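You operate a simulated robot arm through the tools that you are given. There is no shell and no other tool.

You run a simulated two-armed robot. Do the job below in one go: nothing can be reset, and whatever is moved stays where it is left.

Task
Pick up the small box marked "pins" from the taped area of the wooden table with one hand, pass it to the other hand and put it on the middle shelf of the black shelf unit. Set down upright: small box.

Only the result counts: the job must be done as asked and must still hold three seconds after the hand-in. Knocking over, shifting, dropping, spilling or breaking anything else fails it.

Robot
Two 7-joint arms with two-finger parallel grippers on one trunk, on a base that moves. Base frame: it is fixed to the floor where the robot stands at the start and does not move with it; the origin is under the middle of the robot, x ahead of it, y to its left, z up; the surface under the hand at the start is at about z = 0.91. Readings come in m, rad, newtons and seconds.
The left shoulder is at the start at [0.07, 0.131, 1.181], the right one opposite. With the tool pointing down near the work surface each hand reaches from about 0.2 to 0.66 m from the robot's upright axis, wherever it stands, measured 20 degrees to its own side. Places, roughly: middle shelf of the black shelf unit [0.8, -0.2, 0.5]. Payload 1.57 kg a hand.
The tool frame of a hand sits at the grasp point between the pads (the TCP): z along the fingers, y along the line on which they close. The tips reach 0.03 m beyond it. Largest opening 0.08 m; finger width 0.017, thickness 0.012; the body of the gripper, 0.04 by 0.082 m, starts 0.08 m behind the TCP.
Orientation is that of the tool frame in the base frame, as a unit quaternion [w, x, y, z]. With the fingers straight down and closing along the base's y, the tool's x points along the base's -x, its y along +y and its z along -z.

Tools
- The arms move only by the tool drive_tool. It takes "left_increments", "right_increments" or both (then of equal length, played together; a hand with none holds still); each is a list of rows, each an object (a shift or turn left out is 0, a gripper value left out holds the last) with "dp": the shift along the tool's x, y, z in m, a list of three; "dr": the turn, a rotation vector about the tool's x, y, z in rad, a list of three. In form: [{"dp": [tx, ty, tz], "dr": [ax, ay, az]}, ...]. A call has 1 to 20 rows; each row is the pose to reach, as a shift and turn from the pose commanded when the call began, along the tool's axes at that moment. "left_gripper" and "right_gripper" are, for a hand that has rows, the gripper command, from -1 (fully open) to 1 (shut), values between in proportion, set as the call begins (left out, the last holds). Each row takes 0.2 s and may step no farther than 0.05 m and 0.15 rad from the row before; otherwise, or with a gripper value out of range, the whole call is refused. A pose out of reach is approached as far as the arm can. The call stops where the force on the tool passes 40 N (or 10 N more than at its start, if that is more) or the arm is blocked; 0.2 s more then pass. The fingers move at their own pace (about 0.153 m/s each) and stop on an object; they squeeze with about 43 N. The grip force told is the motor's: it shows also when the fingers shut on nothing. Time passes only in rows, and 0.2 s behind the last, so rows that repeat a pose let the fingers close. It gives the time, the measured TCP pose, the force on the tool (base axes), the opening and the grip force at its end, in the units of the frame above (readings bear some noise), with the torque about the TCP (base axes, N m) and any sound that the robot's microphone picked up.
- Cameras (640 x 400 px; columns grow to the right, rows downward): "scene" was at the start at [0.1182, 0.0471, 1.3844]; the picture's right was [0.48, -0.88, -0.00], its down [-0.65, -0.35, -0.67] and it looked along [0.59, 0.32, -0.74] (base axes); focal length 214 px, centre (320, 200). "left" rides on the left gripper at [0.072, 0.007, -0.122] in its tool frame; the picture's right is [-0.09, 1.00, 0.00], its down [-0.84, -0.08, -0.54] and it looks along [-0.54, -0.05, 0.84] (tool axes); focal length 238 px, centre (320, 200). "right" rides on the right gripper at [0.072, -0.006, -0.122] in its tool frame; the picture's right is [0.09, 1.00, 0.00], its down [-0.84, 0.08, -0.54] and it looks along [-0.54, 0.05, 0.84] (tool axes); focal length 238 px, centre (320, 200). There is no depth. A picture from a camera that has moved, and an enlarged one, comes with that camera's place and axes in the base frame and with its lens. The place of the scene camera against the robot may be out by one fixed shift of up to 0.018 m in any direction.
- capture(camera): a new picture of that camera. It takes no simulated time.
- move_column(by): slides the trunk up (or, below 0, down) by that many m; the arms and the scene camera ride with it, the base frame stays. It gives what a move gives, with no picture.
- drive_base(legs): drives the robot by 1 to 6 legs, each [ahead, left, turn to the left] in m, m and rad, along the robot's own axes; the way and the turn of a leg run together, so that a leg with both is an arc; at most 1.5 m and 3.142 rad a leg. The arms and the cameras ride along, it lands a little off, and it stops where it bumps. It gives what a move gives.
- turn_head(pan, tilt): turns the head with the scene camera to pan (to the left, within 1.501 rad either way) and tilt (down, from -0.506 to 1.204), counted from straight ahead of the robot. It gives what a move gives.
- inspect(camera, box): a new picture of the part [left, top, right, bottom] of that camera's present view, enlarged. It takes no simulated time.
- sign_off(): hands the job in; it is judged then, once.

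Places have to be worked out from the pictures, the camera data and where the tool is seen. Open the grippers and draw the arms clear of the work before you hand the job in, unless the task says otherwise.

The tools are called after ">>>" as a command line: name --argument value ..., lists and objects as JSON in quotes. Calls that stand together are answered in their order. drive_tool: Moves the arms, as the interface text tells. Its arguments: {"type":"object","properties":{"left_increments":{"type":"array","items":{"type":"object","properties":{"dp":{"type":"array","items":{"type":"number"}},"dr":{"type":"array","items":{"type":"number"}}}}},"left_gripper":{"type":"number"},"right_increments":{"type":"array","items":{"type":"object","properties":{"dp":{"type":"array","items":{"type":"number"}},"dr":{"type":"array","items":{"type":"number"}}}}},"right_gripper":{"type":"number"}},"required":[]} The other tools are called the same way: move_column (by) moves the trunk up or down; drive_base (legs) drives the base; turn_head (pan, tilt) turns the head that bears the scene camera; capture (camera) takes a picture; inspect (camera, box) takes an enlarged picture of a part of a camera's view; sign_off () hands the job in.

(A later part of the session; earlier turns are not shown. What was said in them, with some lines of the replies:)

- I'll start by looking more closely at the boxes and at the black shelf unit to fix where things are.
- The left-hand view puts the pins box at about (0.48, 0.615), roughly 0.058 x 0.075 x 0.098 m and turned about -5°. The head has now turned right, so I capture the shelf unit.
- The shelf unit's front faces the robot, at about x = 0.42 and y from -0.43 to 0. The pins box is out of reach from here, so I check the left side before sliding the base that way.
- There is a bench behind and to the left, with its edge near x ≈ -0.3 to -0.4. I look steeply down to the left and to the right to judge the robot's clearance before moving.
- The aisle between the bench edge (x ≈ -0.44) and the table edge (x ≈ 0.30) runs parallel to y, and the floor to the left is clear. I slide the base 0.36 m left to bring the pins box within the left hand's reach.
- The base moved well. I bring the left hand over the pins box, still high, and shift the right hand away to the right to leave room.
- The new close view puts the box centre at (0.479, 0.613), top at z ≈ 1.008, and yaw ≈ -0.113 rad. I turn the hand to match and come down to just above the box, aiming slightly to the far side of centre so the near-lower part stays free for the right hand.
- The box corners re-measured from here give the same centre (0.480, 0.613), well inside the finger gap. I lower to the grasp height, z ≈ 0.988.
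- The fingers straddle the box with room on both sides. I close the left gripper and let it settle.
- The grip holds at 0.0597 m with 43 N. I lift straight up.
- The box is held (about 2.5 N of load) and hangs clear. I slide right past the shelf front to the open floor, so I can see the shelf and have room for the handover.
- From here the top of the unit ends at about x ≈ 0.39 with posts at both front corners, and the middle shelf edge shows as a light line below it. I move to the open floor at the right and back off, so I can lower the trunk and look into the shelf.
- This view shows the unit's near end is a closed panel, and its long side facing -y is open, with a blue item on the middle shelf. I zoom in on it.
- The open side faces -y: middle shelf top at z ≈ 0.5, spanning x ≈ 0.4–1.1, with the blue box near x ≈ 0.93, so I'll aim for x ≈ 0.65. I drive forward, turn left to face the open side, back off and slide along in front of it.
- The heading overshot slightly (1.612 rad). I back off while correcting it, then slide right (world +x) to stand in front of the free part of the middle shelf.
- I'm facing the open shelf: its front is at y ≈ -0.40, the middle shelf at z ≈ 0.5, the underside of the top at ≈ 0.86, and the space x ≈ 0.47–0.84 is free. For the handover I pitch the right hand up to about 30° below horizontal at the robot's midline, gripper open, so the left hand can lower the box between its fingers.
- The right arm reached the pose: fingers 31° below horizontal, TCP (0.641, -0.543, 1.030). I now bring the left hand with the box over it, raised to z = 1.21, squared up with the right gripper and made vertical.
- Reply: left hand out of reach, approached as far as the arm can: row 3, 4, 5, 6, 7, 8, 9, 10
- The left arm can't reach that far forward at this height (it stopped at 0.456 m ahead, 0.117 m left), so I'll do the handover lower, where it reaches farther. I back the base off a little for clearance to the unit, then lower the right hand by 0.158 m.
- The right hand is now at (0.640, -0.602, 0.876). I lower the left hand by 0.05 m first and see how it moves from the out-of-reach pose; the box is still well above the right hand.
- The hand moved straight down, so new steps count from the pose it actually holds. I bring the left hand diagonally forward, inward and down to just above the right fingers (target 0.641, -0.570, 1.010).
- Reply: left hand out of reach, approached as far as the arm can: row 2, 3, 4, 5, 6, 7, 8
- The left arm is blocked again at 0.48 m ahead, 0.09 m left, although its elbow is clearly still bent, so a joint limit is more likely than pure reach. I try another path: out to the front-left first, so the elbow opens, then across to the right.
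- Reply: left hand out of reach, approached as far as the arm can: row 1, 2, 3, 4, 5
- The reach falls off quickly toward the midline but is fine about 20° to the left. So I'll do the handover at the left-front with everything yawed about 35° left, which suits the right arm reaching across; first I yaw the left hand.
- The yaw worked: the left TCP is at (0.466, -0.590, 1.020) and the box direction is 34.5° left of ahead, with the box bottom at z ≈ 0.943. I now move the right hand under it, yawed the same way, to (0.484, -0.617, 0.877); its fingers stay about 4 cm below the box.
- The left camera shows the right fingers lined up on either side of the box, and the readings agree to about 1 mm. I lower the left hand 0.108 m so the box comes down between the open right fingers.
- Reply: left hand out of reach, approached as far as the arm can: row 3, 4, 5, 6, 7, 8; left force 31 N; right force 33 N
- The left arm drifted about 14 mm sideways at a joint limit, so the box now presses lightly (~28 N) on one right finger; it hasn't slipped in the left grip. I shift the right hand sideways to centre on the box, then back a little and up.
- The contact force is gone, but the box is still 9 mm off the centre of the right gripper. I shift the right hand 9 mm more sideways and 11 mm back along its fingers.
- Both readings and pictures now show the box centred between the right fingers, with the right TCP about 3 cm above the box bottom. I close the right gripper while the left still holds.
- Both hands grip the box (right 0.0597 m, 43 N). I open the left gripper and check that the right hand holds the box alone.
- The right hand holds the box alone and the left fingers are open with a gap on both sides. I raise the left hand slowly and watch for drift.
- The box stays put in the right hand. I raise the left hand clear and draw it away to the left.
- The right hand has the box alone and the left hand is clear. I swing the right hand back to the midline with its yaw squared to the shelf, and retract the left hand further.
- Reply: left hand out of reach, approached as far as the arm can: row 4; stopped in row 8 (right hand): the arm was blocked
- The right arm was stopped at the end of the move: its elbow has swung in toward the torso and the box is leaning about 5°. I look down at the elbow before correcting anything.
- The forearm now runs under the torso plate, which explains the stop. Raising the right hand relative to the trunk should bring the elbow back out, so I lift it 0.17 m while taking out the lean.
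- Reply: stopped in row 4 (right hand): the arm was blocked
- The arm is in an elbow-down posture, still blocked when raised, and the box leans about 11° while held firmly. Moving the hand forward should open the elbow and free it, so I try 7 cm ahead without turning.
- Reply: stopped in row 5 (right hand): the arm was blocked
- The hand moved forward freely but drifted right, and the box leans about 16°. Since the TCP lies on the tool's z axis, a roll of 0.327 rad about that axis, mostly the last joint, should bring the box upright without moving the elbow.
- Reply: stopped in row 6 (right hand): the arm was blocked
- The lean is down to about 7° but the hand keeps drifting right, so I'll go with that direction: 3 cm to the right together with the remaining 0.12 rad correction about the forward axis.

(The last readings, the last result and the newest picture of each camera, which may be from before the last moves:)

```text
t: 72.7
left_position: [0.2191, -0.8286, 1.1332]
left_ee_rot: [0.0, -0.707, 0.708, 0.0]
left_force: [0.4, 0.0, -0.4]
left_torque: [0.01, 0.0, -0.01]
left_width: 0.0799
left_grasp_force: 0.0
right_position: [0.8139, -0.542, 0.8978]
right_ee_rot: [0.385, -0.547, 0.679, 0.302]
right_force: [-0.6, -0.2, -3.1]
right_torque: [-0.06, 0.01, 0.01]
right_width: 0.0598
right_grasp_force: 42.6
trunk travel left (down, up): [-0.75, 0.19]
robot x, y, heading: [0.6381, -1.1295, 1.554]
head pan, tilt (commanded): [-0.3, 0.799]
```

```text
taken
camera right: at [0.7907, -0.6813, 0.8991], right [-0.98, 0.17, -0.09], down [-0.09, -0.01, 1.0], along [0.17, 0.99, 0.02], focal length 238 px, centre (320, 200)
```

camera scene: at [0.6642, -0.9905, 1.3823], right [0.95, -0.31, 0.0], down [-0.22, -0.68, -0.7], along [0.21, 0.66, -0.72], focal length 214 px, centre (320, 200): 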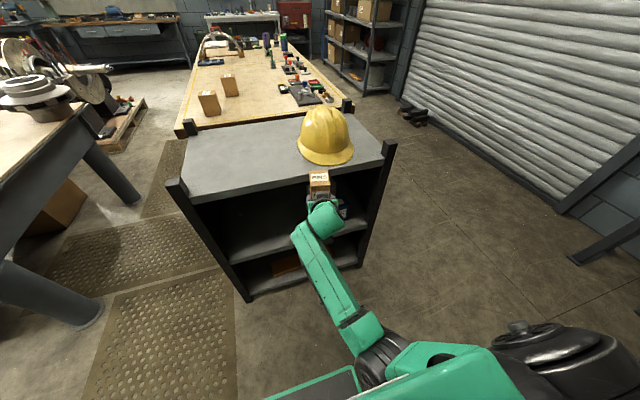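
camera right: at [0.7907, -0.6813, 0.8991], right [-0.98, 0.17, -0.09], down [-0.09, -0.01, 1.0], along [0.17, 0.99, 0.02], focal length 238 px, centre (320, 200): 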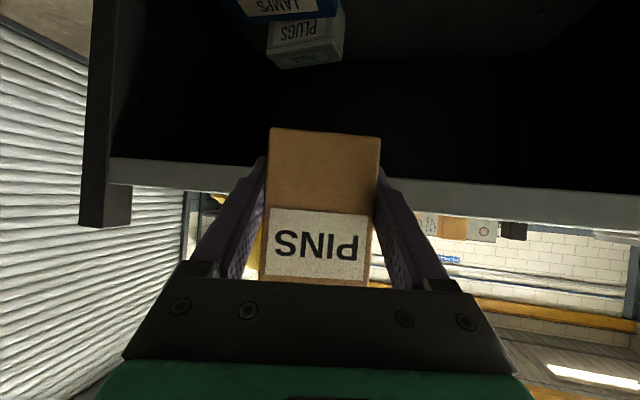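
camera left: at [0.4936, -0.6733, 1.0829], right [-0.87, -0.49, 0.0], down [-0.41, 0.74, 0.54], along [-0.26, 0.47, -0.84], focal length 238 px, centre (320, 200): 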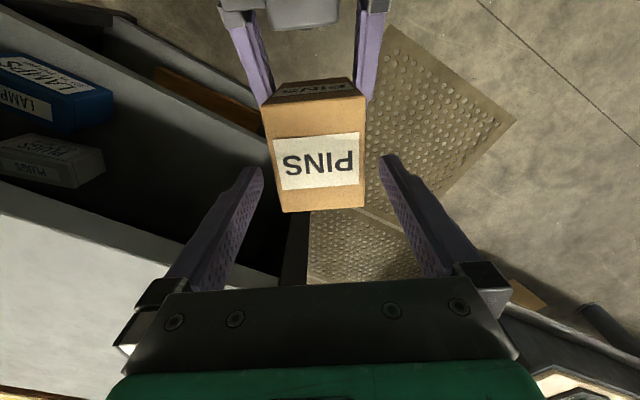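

The box is upright again (lean under 0.5°) and the arm is no longer blocked. From here I'll keep the arm fixed and use the base and trunk: first slide left 0.16 m so the box lines up with the free part of the shelf.

>>> drive_base --legs '[[0, 0.16, 0]]'

>>> move_column --by -0.2

>>> capture --camera "scene"

>>> capture --camera "right"

```text
t: 74.1
left_position: [0.065, -0.829, 1.1342]
left_ee_rot: [0.001, 0.708, -0.707, -0.001]
left_force: [-0.2, 0.7, 0.6]
left_torque: [-0.01, -0.03, 0.01]
left_width: 0.0799
left_grasp_force: 0.0
right_position: [0.6584, -0.5399, 0.8983]
right_ee_rot: [0.384, -0.548, 0.679, 0.303]
right_force: [0.7, -0.1, -3.6]
right_torque: [-0.05, -0.02, 0.0]
right_width: 0.0593
right_grasp_force: 43.3
trunk travel left (down, up): [-0.75, 0.19]
robot x, y, heading: [0.4846, -1.1283, 1.56]
head pan, tilt (commanded): [-0.3, 0.799]
```

```text
t: 76.3
left_position: [0.0622, -0.8297, 0.9334]
left_ee_rot: [0.0, -0.707, 0.707, 0.0]
left_force: [-0.3, 0.1, 0.4]
left_torque: [-0.02, -0.03, 0.0]
left_width: 0.0799
left_grasp_force: 0.0
right_position: [0.657, -0.5412, 0.6977]
right_ee_rot: [0.385, -0.548, 0.678, 0.303]
right_force: [-0.3, -0.6, -2.8]
right_torque: [-0.05, 0.02, 0.03]
right_width: 0.0596
right_grasp_force: 42.5
trunk travel left (down, up): [-0.55, 0.39]
robot x, y, heading: [0.4823, -1.132, 1.565]
head pan, tilt (commanded): [-0.3, 0.799]
```

```text
taken
camera scene: at [0.5078, -0.9894, 1.1823], right [0.95, -0.3, 0.0], down [-0.22, -0.68, -0.7], along [0.21, 0.66, -0.72], focal length 214 px, centre (320, 200)
```

scene: 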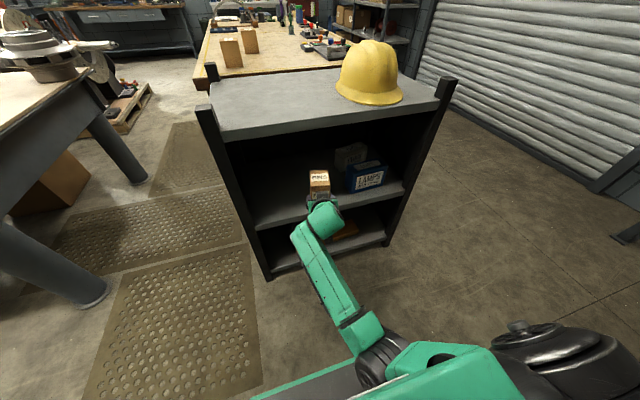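

```text
taken
camera right: at [0.6336, -0.6798, 0.6991], right [-0.98, 0.17, -0.09], down [-0.09, -0.01, 1.0], along [0.17, 0.99, 0.02], focal length 238 px, centre (320, 200)
```

right: 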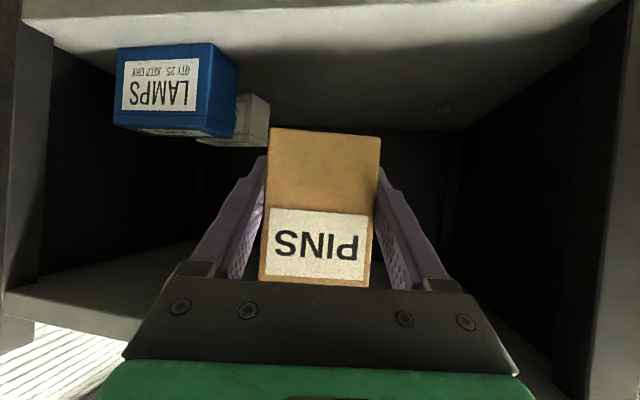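

The trunk lowered cleanly and the right camera now sees the middle shelf with the LAMPS and PLUGS boxes off to the side. I zoom in to pin down the shelf edge height and depth.

>>> inspect --camera "scene" --box '[200, 90, 440, 280]'

>>> inspect --camera "right" --box '[0, 0, 640, 200]'

```text
2.11 times, centred on (320, 185) of scene
camera zoom: at [0.5078, -0.9894, 1.1823], right [0.95, -0.3, 0.0], down [-0.22, -0.68, -0.7], along [0.21, 0.66, -0.72], focal length 452 px, centre (320, 232)
```

zoom: 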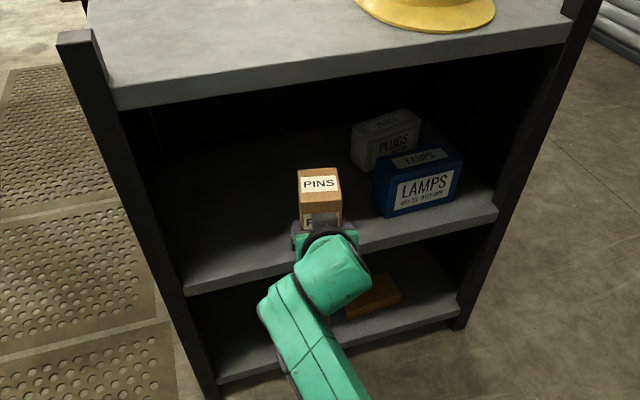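

```text
1.00 times, centred on (320, 100) of right (not enlarged: the box is as wide or as high as the picture)
camera zoom: at [0.6336, -0.6798, 0.6991], right [-0.98, 0.17, -0.09], down [-0.09, -0.01, 1.0], along [0.17, 0.99, 0.02], focal length 238 px, centre (320, 300)
```

zoom: 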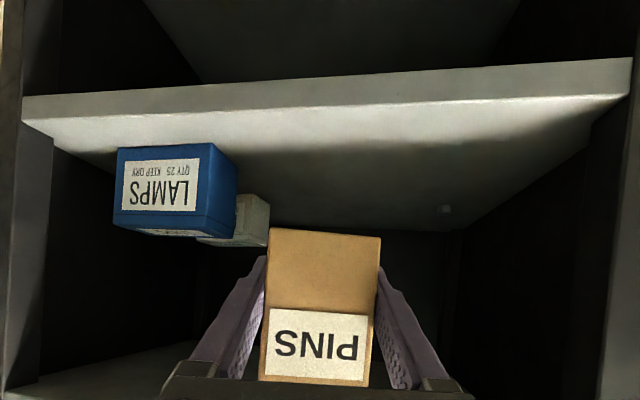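

The single views leave the shelf's height and front uncertain by a couple of centimetres. I lower another 0.1 m, still in front of the unit, to triangulate with the right camera from a second height.

>>> move_column --by -0.1

>>> capture --camera "right"

>>> inspect --camera "scene" --box '[200, 60, 440, 260]'

```text
t: 77.6
left_position: [0.0635, -0.8292, 0.8333]
left_ee_rot: [0.0, -0.707, 0.708, 0.001]
left_force: [-0.6, -0.4, -0.7]
left_torque: [0.03, -0.01, 0.0]
left_width: 0.0798
left_grasp_force: 0.0
right_position: [0.6578, -0.5386, 0.5973]
right_ee_rot: [0.385, -0.548, 0.678, 0.303]
right_force: [-0.6, 0.6, -2.5]
right_torque: [-0.06, 0.01, -0.03]
right_width: 0.06
right_grasp_force: 42.7
trunk travel left (down, up): [-0.45, 0.49]
robot x, y, heading: [0.4871, -1.1293, 1.564]
head pan, tilt (commanded): [-0.3, 0.799]
```

```text
taken
camera right: at [0.6336, -0.6799, 0.5991], right [-0.98, 0.17, -0.09], down [-0.09, -0.01, 1.0], along [0.17, 0.99, 0.02], focal length 238 px, centre (320, 200)
```

right: 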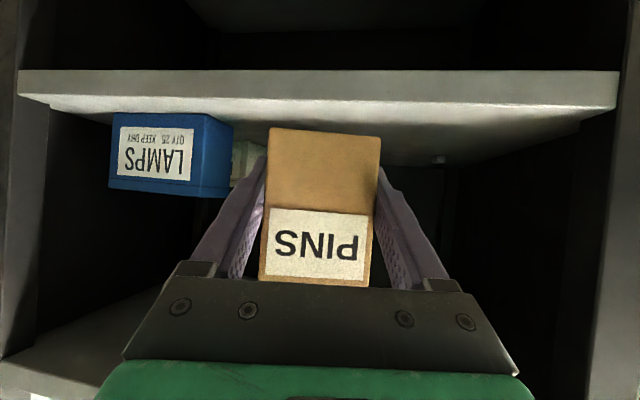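

```text
2.00 times, centred on (320, 160) of scene
camera zoom: at [0.5078, -0.9895, 1.0823], right [0.95, -0.3, 0.0], down [-0.22, -0.68, -0.7], along [0.21, 0.66, -0.72], focal length 429 px, centre (320, 280)
```

zoom: 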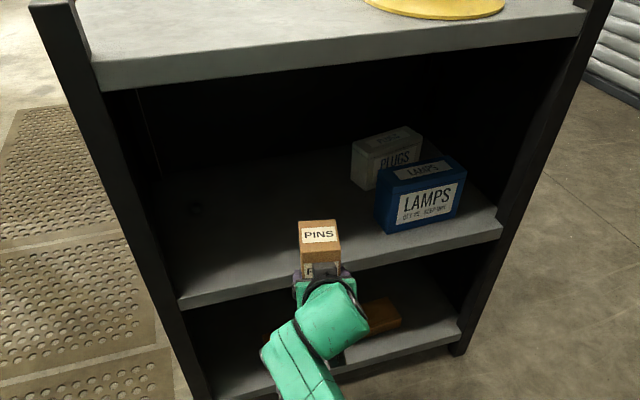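

Triangulating gives the shelf top at z ≈ 0.50 and its front edge at y ≈ -0.427; the box bottom is at about 0.564 and LAMPS starts at x ≈ 0.84. I drive 0.205 m straight ahead to bring the box over the shelf, centre at about y = -0.32.

>>> drive_base --legs '[[0.205, 0, 0]]'

>>> capture --camera "right"

>>> capture --camera "scene"

```text
t: 79.3
left_position: [0.0624, -0.6248, 0.8337]
left_ee_rot: [0.001, 0.708, -0.706, 0.001]
left_force: [-0.1, 0.0, -0.3]
left_torque: [-0.01, 0.01, 0.02]
left_width: 0.0797
left_grasp_force: 0.1
right_position: [0.6576, -0.3353, 0.5968]
right_ee_rot: [0.385, -0.549, 0.678, 0.302]
right_force: [-0.5, 0.7, -3.2]
right_torque: [-0.05, 0.0, 0.0]
right_width: 0.0597
right_grasp_force: 43.2
trunk travel left (down, up): [-0.45, 0.49]
robot x, y, heading: [0.4841, -0.9278, 1.561]
head pan, tilt (commanded): [-0.3, 0.799]
```

```text
taken
camera right: at [0.6342, -0.4747, 0.5986], right [-0.98, 0.17, -0.09], down [-0.09, -0.01, 1.0], along [0.16, 0.99, 0.02], focal length 238 px, centre (320, 200)
```

right: 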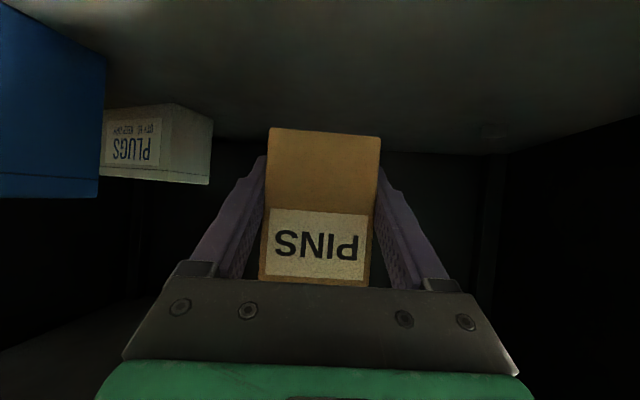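

```text
taken
camera scene: at [0.5089, -0.784, 1.0821], right [0.95, -0.3, 0.0], down [-0.22, -0.68, -0.7], along [0.21, 0.66, -0.72], focal length 214 px, centre (320, 200)
```

scene: 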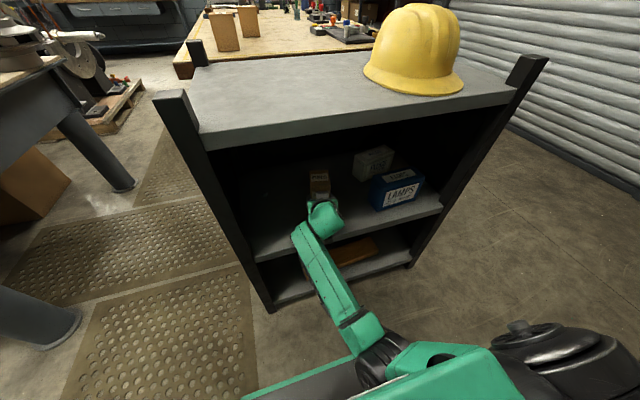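

The box is over the shelf at TCP (0.658, -0.335), upright within 0.4°, with about 6 cm of air beneath it. I lower the trunk 0.05 m and then go in small steps.

>>> move_column --by -0.05

>>> inspect --camera "right" --box '[200, 60, 440, 240]'

>>> inspect --camera "scene" --box '[240, 120, 440, 280]'

```text
t: 80.2
left_position: [0.063, -0.6252, 0.7839]
left_ee_rot: [0.0, -0.707, 0.707, 0.0]
left_force: [0.1, -0.3, 0.2]
left_torque: [-0.02, 0.0, -0.05]
left_width: 0.0799
left_grasp_force: 0.1
right_position: [0.6571, -0.3345, 0.5468]
right_ee_rot: [0.384, -0.549, 0.678, 0.303]
right_force: [-0.7, -0.3, -3.3]
right_torque: [-0.08, 0.02, -0.01]
right_width: 0.0598
right_grasp_force: 42.8
trunk travel left (down, up): [-0.4, 0.54]
robot x, y, heading: [0.4867, -0.9264, 1.565]
head pan, tilt (commanded): [-0.3, 0.799]
```

```text
2.22 times, centred on (320, 150) of right
camera zoom: at [0.6342, -0.4753, 0.549], right [-0.98, 0.17, -0.09], down [-0.09, -0.01, 1.0], along [0.16, 0.99, 0.02], focal length 530 px, centre (320, 311)
```

zoom: 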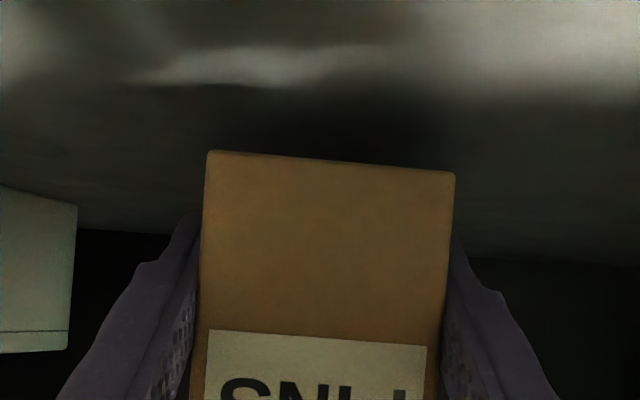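

```text
2.50 times, centred on (340, 200) of scene
camera zoom: at [0.509, -0.7851, 1.0323], right [0.95, -0.3, 0.0], down [-0.22, -0.68, -0.7], along [0.21, 0.66, -0.72], focal length 536 px, centre (270, 200)
```

zoom: 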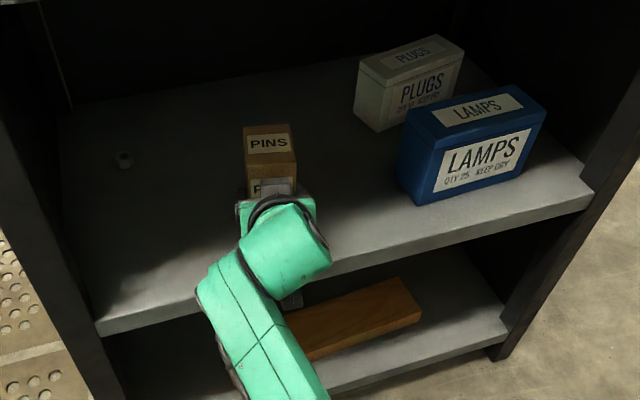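

The box bottom should now be about 14 mm above the shelf, and the hand's camera stays outside the front edge. I lower 8 mm and check the force.

>>> move_column --by -0.008

>>> move_column --by -0.003

```text
t: 80.8
left_position: [0.0639, -0.6261, 0.7756]
left_ee_rot: [0.0, 0.708, -0.706, -0.001]
left_force: [-0.2, -0.8, -0.2]
left_torque: [-0.01, -0.01, 0.03]
left_width: 0.0805
left_grasp_force: 0.1
right_position: [0.6585, -0.3356, 0.5401]
right_ee_rot: [0.384, -0.549, 0.678, 0.302]
right_force: [0.5, 0.0, -1.9]
right_torque: [-0.09, 0.04, 0.01]
right_width: 0.0596
right_grasp_force: 43.2
trunk travel left (down, up): [-0.392, 0.548]
robot x, y, heading: [0.483, -0.9255, 1.563]
head pan, tilt (commanded): [-0.3, 0.799]
```

```text
t: 81.3
left_position: [0.0631, -0.6251, 0.7731]
left_ee_rot: [0.001, 0.708, -0.706, 0.0]
left_force: [-0.1, -0.1, 0.1]
left_torque: [0.02, -0.02, -0.01]
left_width: 0.0799
left_grasp_force: 0.1
right_position: [0.6578, -0.335, 0.5378]
right_ee_rot: [0.384, -0.55, 0.677, 0.303]
right_force: [-0.1, -0.3, -2.1]
right_torque: [-0.06, 0.0, -0.02]
right_width: 0.0596
right_grasp_force: 43.1
trunk travel left (down, up): [-0.389, 0.551]
robot x, y, heading: [0.4855, -0.9238, 1.563]
head pan, tilt (commanded): [-0.3, 0.799]
```

There is no clear contact yet (force z ≈ -2 N, mostly the box weight). I continue in 3 mm steps.

>>> move_column --by -0.003

>>> inspect --camera "right" --box '[200, 60, 440, 240]'

```text
t: 81.8
left_position: [0.0638, -0.6251, 0.7696]
left_ee_rot: [0.0, 0.708, -0.707, 0.0]
left_force: [-0.7, 0.3, 0.1]
left_torque: [0.02, 0.0, -0.01]
left_width: 0.0798
left_grasp_force: 0.0
right_position: [0.6578, -0.3355, 0.5333]
right_ee_rot: [0.384, -0.549, 0.677, 0.304]
right_force: [0.2, 0.5, -2.5]
right_torque: [-0.09, 0.01, 0.03]
right_width: 0.0597
right_grasp_force: 43.1
trunk travel left (down, up): [-0.386, 0.554]
robot x, y, heading: [0.4871, -0.9234, 1.566]
head pan, tilt (commanded): [-0.3, 0.799]
```

```text
2.22 times, centred on (320, 150) of right
camera zoom: at [0.6342, -0.4752, 0.5349], right [-0.98, 0.17, -0.09], down [-0.09, -0.01, 1.0], along [0.16, 0.99, 0.02], focal length 530 px, centre (320, 311)
```

zoom: 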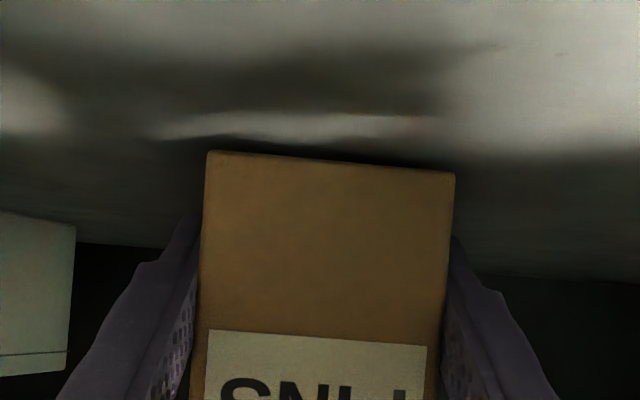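

Still only the weight shows. I keep lowering in 3 mm steps and watch the vertical force.

>>> move_column --by -0.003

>>> move_column --by -0.002

>>> inspect --camera "right" --box '[200, 60, 440, 240]'

```text
t: 82.3
left_position: [0.0632, -0.6253, 0.767]
left_ee_rot: [0.0, 0.708, -0.706, 0.0]
left_force: [0.0, 0.6, -0.4]
left_torque: [0.0, 0.02, 0.0]
left_width: 0.08
left_grasp_force: 0.0
right_position: [0.658, -0.3359, 0.5331]
right_ee_rot: [0.385, -0.548, 0.677, 0.304]
right_force: [0.6, 0.3, -1.1]
right_torque: [0.11, 0.07, -0.02]
right_width: 0.0596
right_grasp_force: 42.8
trunk travel left (down, up): [-0.383, 0.557]
robot x, y, heading: [0.4843, -0.9235, 1.562]
head pan, tilt (commanded): [-0.3, 0.799]
```

```text
t: 82.8
left_position: [0.0651, -0.6276, 0.7655]
left_ee_rot: [0.0, 0.708, -0.706, 0.0]
left_force: [1.0, -0.1, 0.7]
left_torque: [0.02, -0.02, -0.01]
left_width: 0.0802
left_grasp_force: 0.2
right_position: [0.6569, -0.3357, 0.5314]
right_ee_rot: [0.387, -0.547, 0.677, 0.305]
right_force: [1.8, 2.7, 6.7]
right_torque: [-0.02, 0.29, -0.1]
right_width: 0.0594
right_grasp_force: 43.1
trunk travel left (down, up): [-0.381, 0.559]
robot x, y, heading: [0.4859, -0.9242, 1.567]
head pan, tilt (commanded): [-0.3, 0.799]
```

```text
2.22 times, centred on (320, 150) of right
camera zoom: at [0.6342, -0.4753, 0.5318], right [-0.98, 0.17, -0.09], down [-0.09, -0.01, 1.0], along [0.16, 0.99, 0.03], focal length 530 px, centre (320, 311)
```

zoom: 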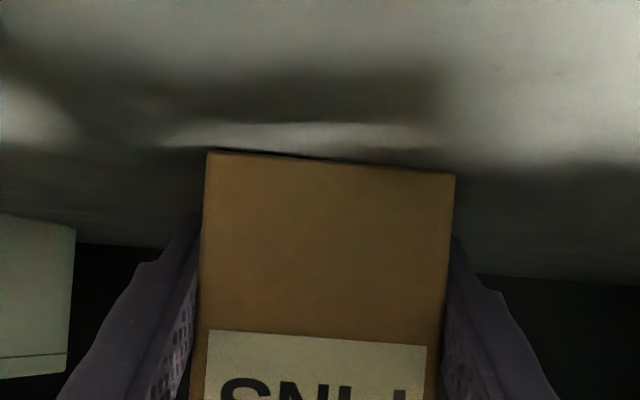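

Contact: the vertical force went from -2.5 to +6.7 N at TCP z ≈ 0.531, and the computed box tilt is about 0.2°. I open the right gripper.

>>> drive_tool --right_increments '[{"dp": [0, 0, 0]}, {"dp": [0, 0, 0]}, {"dp": [0, 0, 0]}, {"dp": [0, 0, 0]}]' --right_gripper -1

>>> capture --camera "right"

>>> inspect --camera "scene" --box '[240, 120, 440, 280]'

```text
t: 83.8
left_position: [0.0634, -0.625, 0.7647]
left_ee_rot: [0.0, 0.708, -0.706, 0.0]
left_force: [-0.3, -0.5, 0.5]
left_torque: [-0.01, -0.01, 0.0]
left_width: 0.0799
left_grasp_force: 0.1
right_position: [0.6578, -0.3352, 0.5282]
right_ee_rot: [0.385, -0.548, 0.678, 0.303]
right_force: [-0.1, 0.6, -1.2]
right_torque: [-0.01, 0.06, 0.02]
right_width: 0.0798
right_grasp_force: 0.1
trunk travel left (down, up): [-0.381, 0.559]
robot x, y, heading: [0.4793, -0.927, 1.563]
head pan, tilt (commanded): [-0.3, 0.799]
```

```text
taken
camera right: at [0.6341, -0.4754, 0.5302], right [-0.98, 0.17, -0.09], down [-0.09, -0.01, 1.0], along [0.16, 0.99, 0.02], focal length 238 px, centre (320, 200)
```

right: 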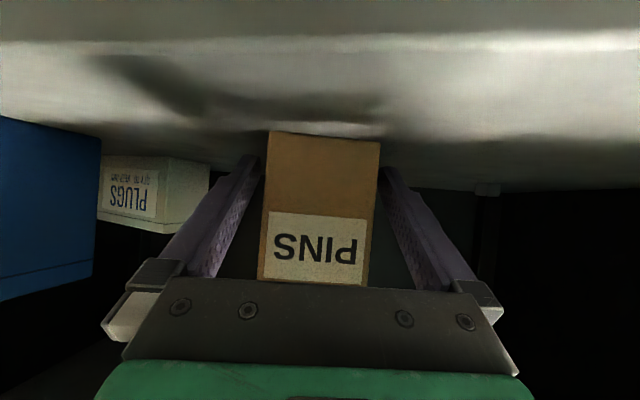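

```text
2.50 times, centred on (340, 200) of scene
camera zoom: at [0.5088, -0.7853, 1.0133], right [0.95, -0.3, 0.0], down [-0.22, -0.68, -0.7], along [0.21, 0.66, -0.72], focal length 536 px, centre (270, 200)
```

zoom: 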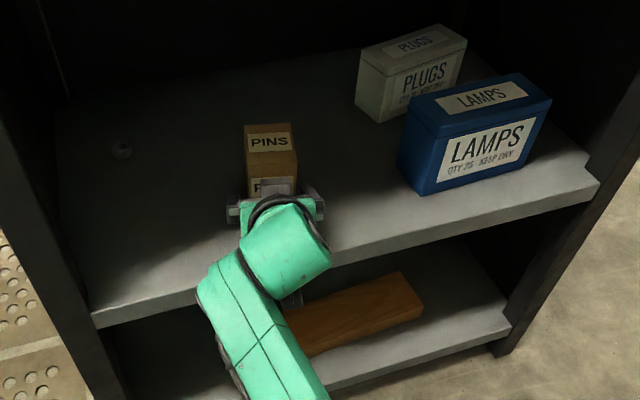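

The fingers are open with about 1 cm gap on each side and the box stands on the shelf. I raise the trunk 12 mm so the fingertips clear the shelf, then back the base out along the finger direction (12.5° off straight), in a short leg first.

>>> move_column --by 0.012

>>> capture --camera "right"

```text
t: 84.4
left_position: [0.063, -0.6254, 0.7768]
left_ee_rot: [0.0, 0.708, -0.706, 0.0]
left_force: [0.1, 1.2, -0.1]
left_torque: [-0.03, -0.01, -0.02]
left_width: 0.0801
left_grasp_force: 0.0
right_position: [0.6579, -0.336, 0.5413]
right_ee_rot: [0.385, -0.549, 0.677, 0.303]
right_force: [0.2, 0.9, -0.1]
right_torque: [-0.01, 0.01, 0.04]
right_width: 0.0801
right_grasp_force: 0.0
trunk travel left (down, up): [-0.393, 0.547]
robot x, y, heading: [0.4862, -0.9243, 1.563]
head pan, tilt (commanded): [-0.3, 0.799]
```

```text
taken
camera right: at [0.6341, -0.4753, 0.5422], right [-0.98, 0.17, -0.09], down [-0.09, -0.01, 1.0], along [0.16, 0.99, 0.02], focal length 238 px, centre (320, 200)
```

right: 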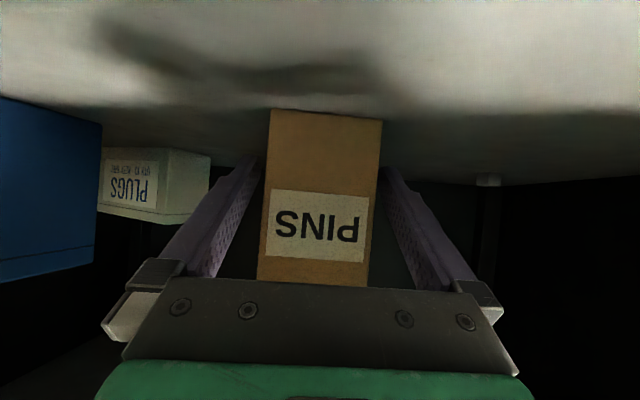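

The box did not move. The fingers point 12.4° right of straight ahead, so I back out along that line: 0.137 m back and 0.029 m left.

>>> drive_base --legs '[[-0.137, 0.0289, 0]]'

>>> capture --camera "right"

>>> capture --camera "scene"

```text
t: 85.8
left_position: [0.0324, -0.7654, 0.7777]
left_ee_rot: [0.0, 0.71, -0.704, 0.001]
left_force: [0.2, 0.3, -0.5]
left_torque: [0.02, -0.01, 0.01]
left_width: 0.0799
left_grasp_force: 0.0
right_position: [0.6258, -0.4719, 0.5417]
right_ee_rot: [0.384, -0.551, 0.676, 0.304]
right_force: [-0.6, -0.8, -0.1]
right_torque: [-0.01, 0.02, 0.01]
right_width: 0.0801
right_grasp_force: 0.1
trunk travel left (down, up): [-0.393, 0.547]
robot x, y, heading: [0.455, -1.0598, 1.57]
head pan, tilt (commanded): [-0.3, 0.799]
```

```text
taken
camera right: at [0.6019, -0.6123, 0.5427], right [-0.98, 0.16, -0.09], down [-0.09, -0.01, 1.0], along [0.16, 0.99, 0.02], focal length 238 px, centre (320, 200)
```

right: 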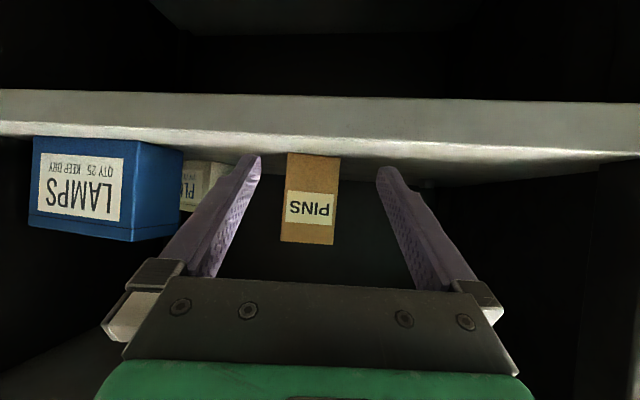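

```text
taken
camera scene: at [0.4782, -0.9234, 1.0255], right [0.96, -0.3, 0.0], down [-0.21, -0.68, -0.7], along [0.21, 0.67, -0.72], focal length 214 px, centre (320, 200)
```

scene: 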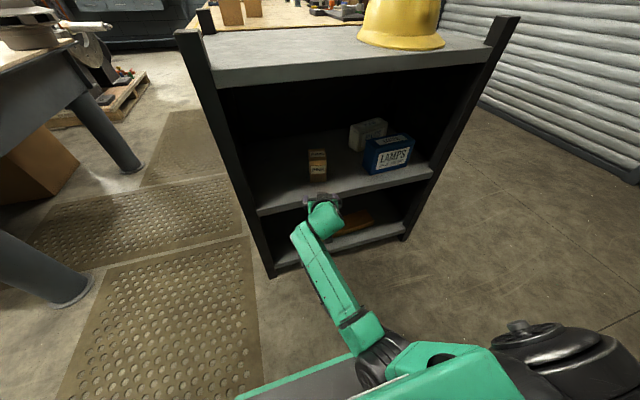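

The hand is out and the box is standing on the middle shelf. I back off a little more and take a close look at the box before handing in.

>>> drive_base --legs '[[-0.07, 0, 0]]'

>>> inspect --camera "right" --box '[200, 60, 440, 260]'

>>> inspect --camera "scene" --box '[200, 20, 480, 260]'

```text
t: 86.8
left_position: [0.0314, -0.8372, 0.7769]
left_ee_rot: [0.0, 0.71, -0.704, 0.0]
left_force: [0.1, -0.4, -0.3]
left_torque: [0.04, -0.01, -0.02]
left_width: 0.0802
left_grasp_force: 0.0
right_position: [0.6248, -0.5439, 0.5411]
right_ee_rot: [0.383, -0.551, 0.676, 0.305]
right_force: [0.1, 0.1, -0.1]
right_torque: [-0.01, 0.0, -0.03]
right_width: 0.08
right_grasp_force: 0.1
trunk travel left (down, up): [-0.393, 0.547]
robot x, y, heading: [0.4556, -1.1346, 1.571]
head pan, tilt (commanded): [-0.3, 0.799]
```

```text
2.00 times, centred on (320, 160) of right
camera zoom: at [0.6019, -0.6838, 0.5428], right [-0.98, 0.16, -0.09], down [-0.09, -0.01, 1.0], along [0.16, 0.99, 0.02], focal length 477 px, centre (320, 280)
```

zoom: 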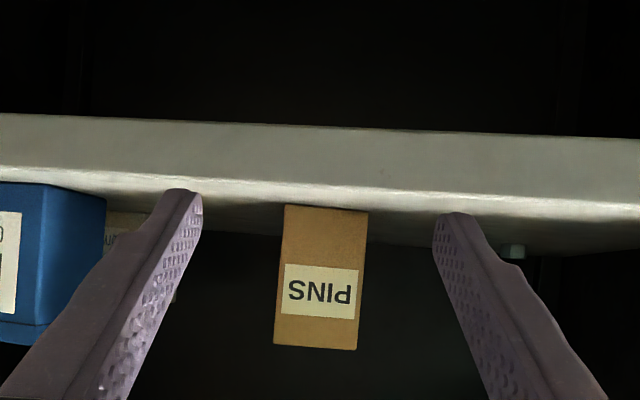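

```text
1.67 times, centred on (340, 140) of scene
camera zoom: at [0.4784, -0.995, 1.0255], right [0.96, -0.3, 0.0], down [-0.21, -0.68, -0.7], along [0.21, 0.67, -0.72], focal length 358 px, centre (287, 300)
```

zoom: 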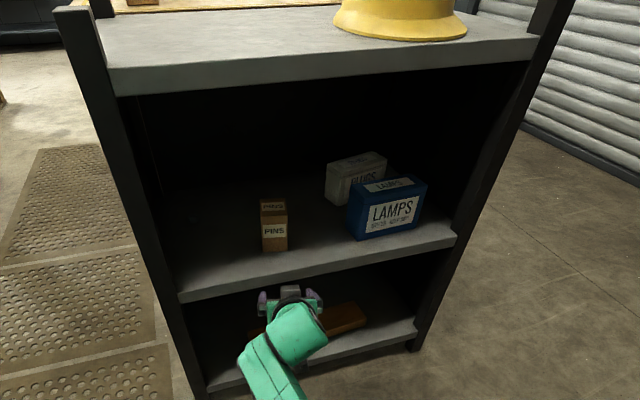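

The pins box stands upright on the middle shelf, well inside the front edge, and LAMPS, PLUGS and the helmet are undisturbed. Both grippers are open and the arms are clear, so I hand in.

>>> sign_off

```text
The job is handed in.
```

The "pins" box is standing upright on the middle shelf of the black unit, and the job is handed in. I haven't seen the judged result.

- **Pick and pass:** The left hand took the box from the taped area of the table. It passed the box to the right hand in front of the shelf unit.
- **Placement:** The box's centre is about 0.11 m in from the front edge, clear of the LAMPS and PLUGS boxes. The last pictures show it upright.
- **Other objects:** Nothing else looked moved in the final pictures.
- **Problem on the way:** After the handover the right arm got blocked and the box tipped to about 16° in the grip. It did not slip, and I brought it back upright before setting it down.

Both grippers are open and both arms are clear of the shelf.
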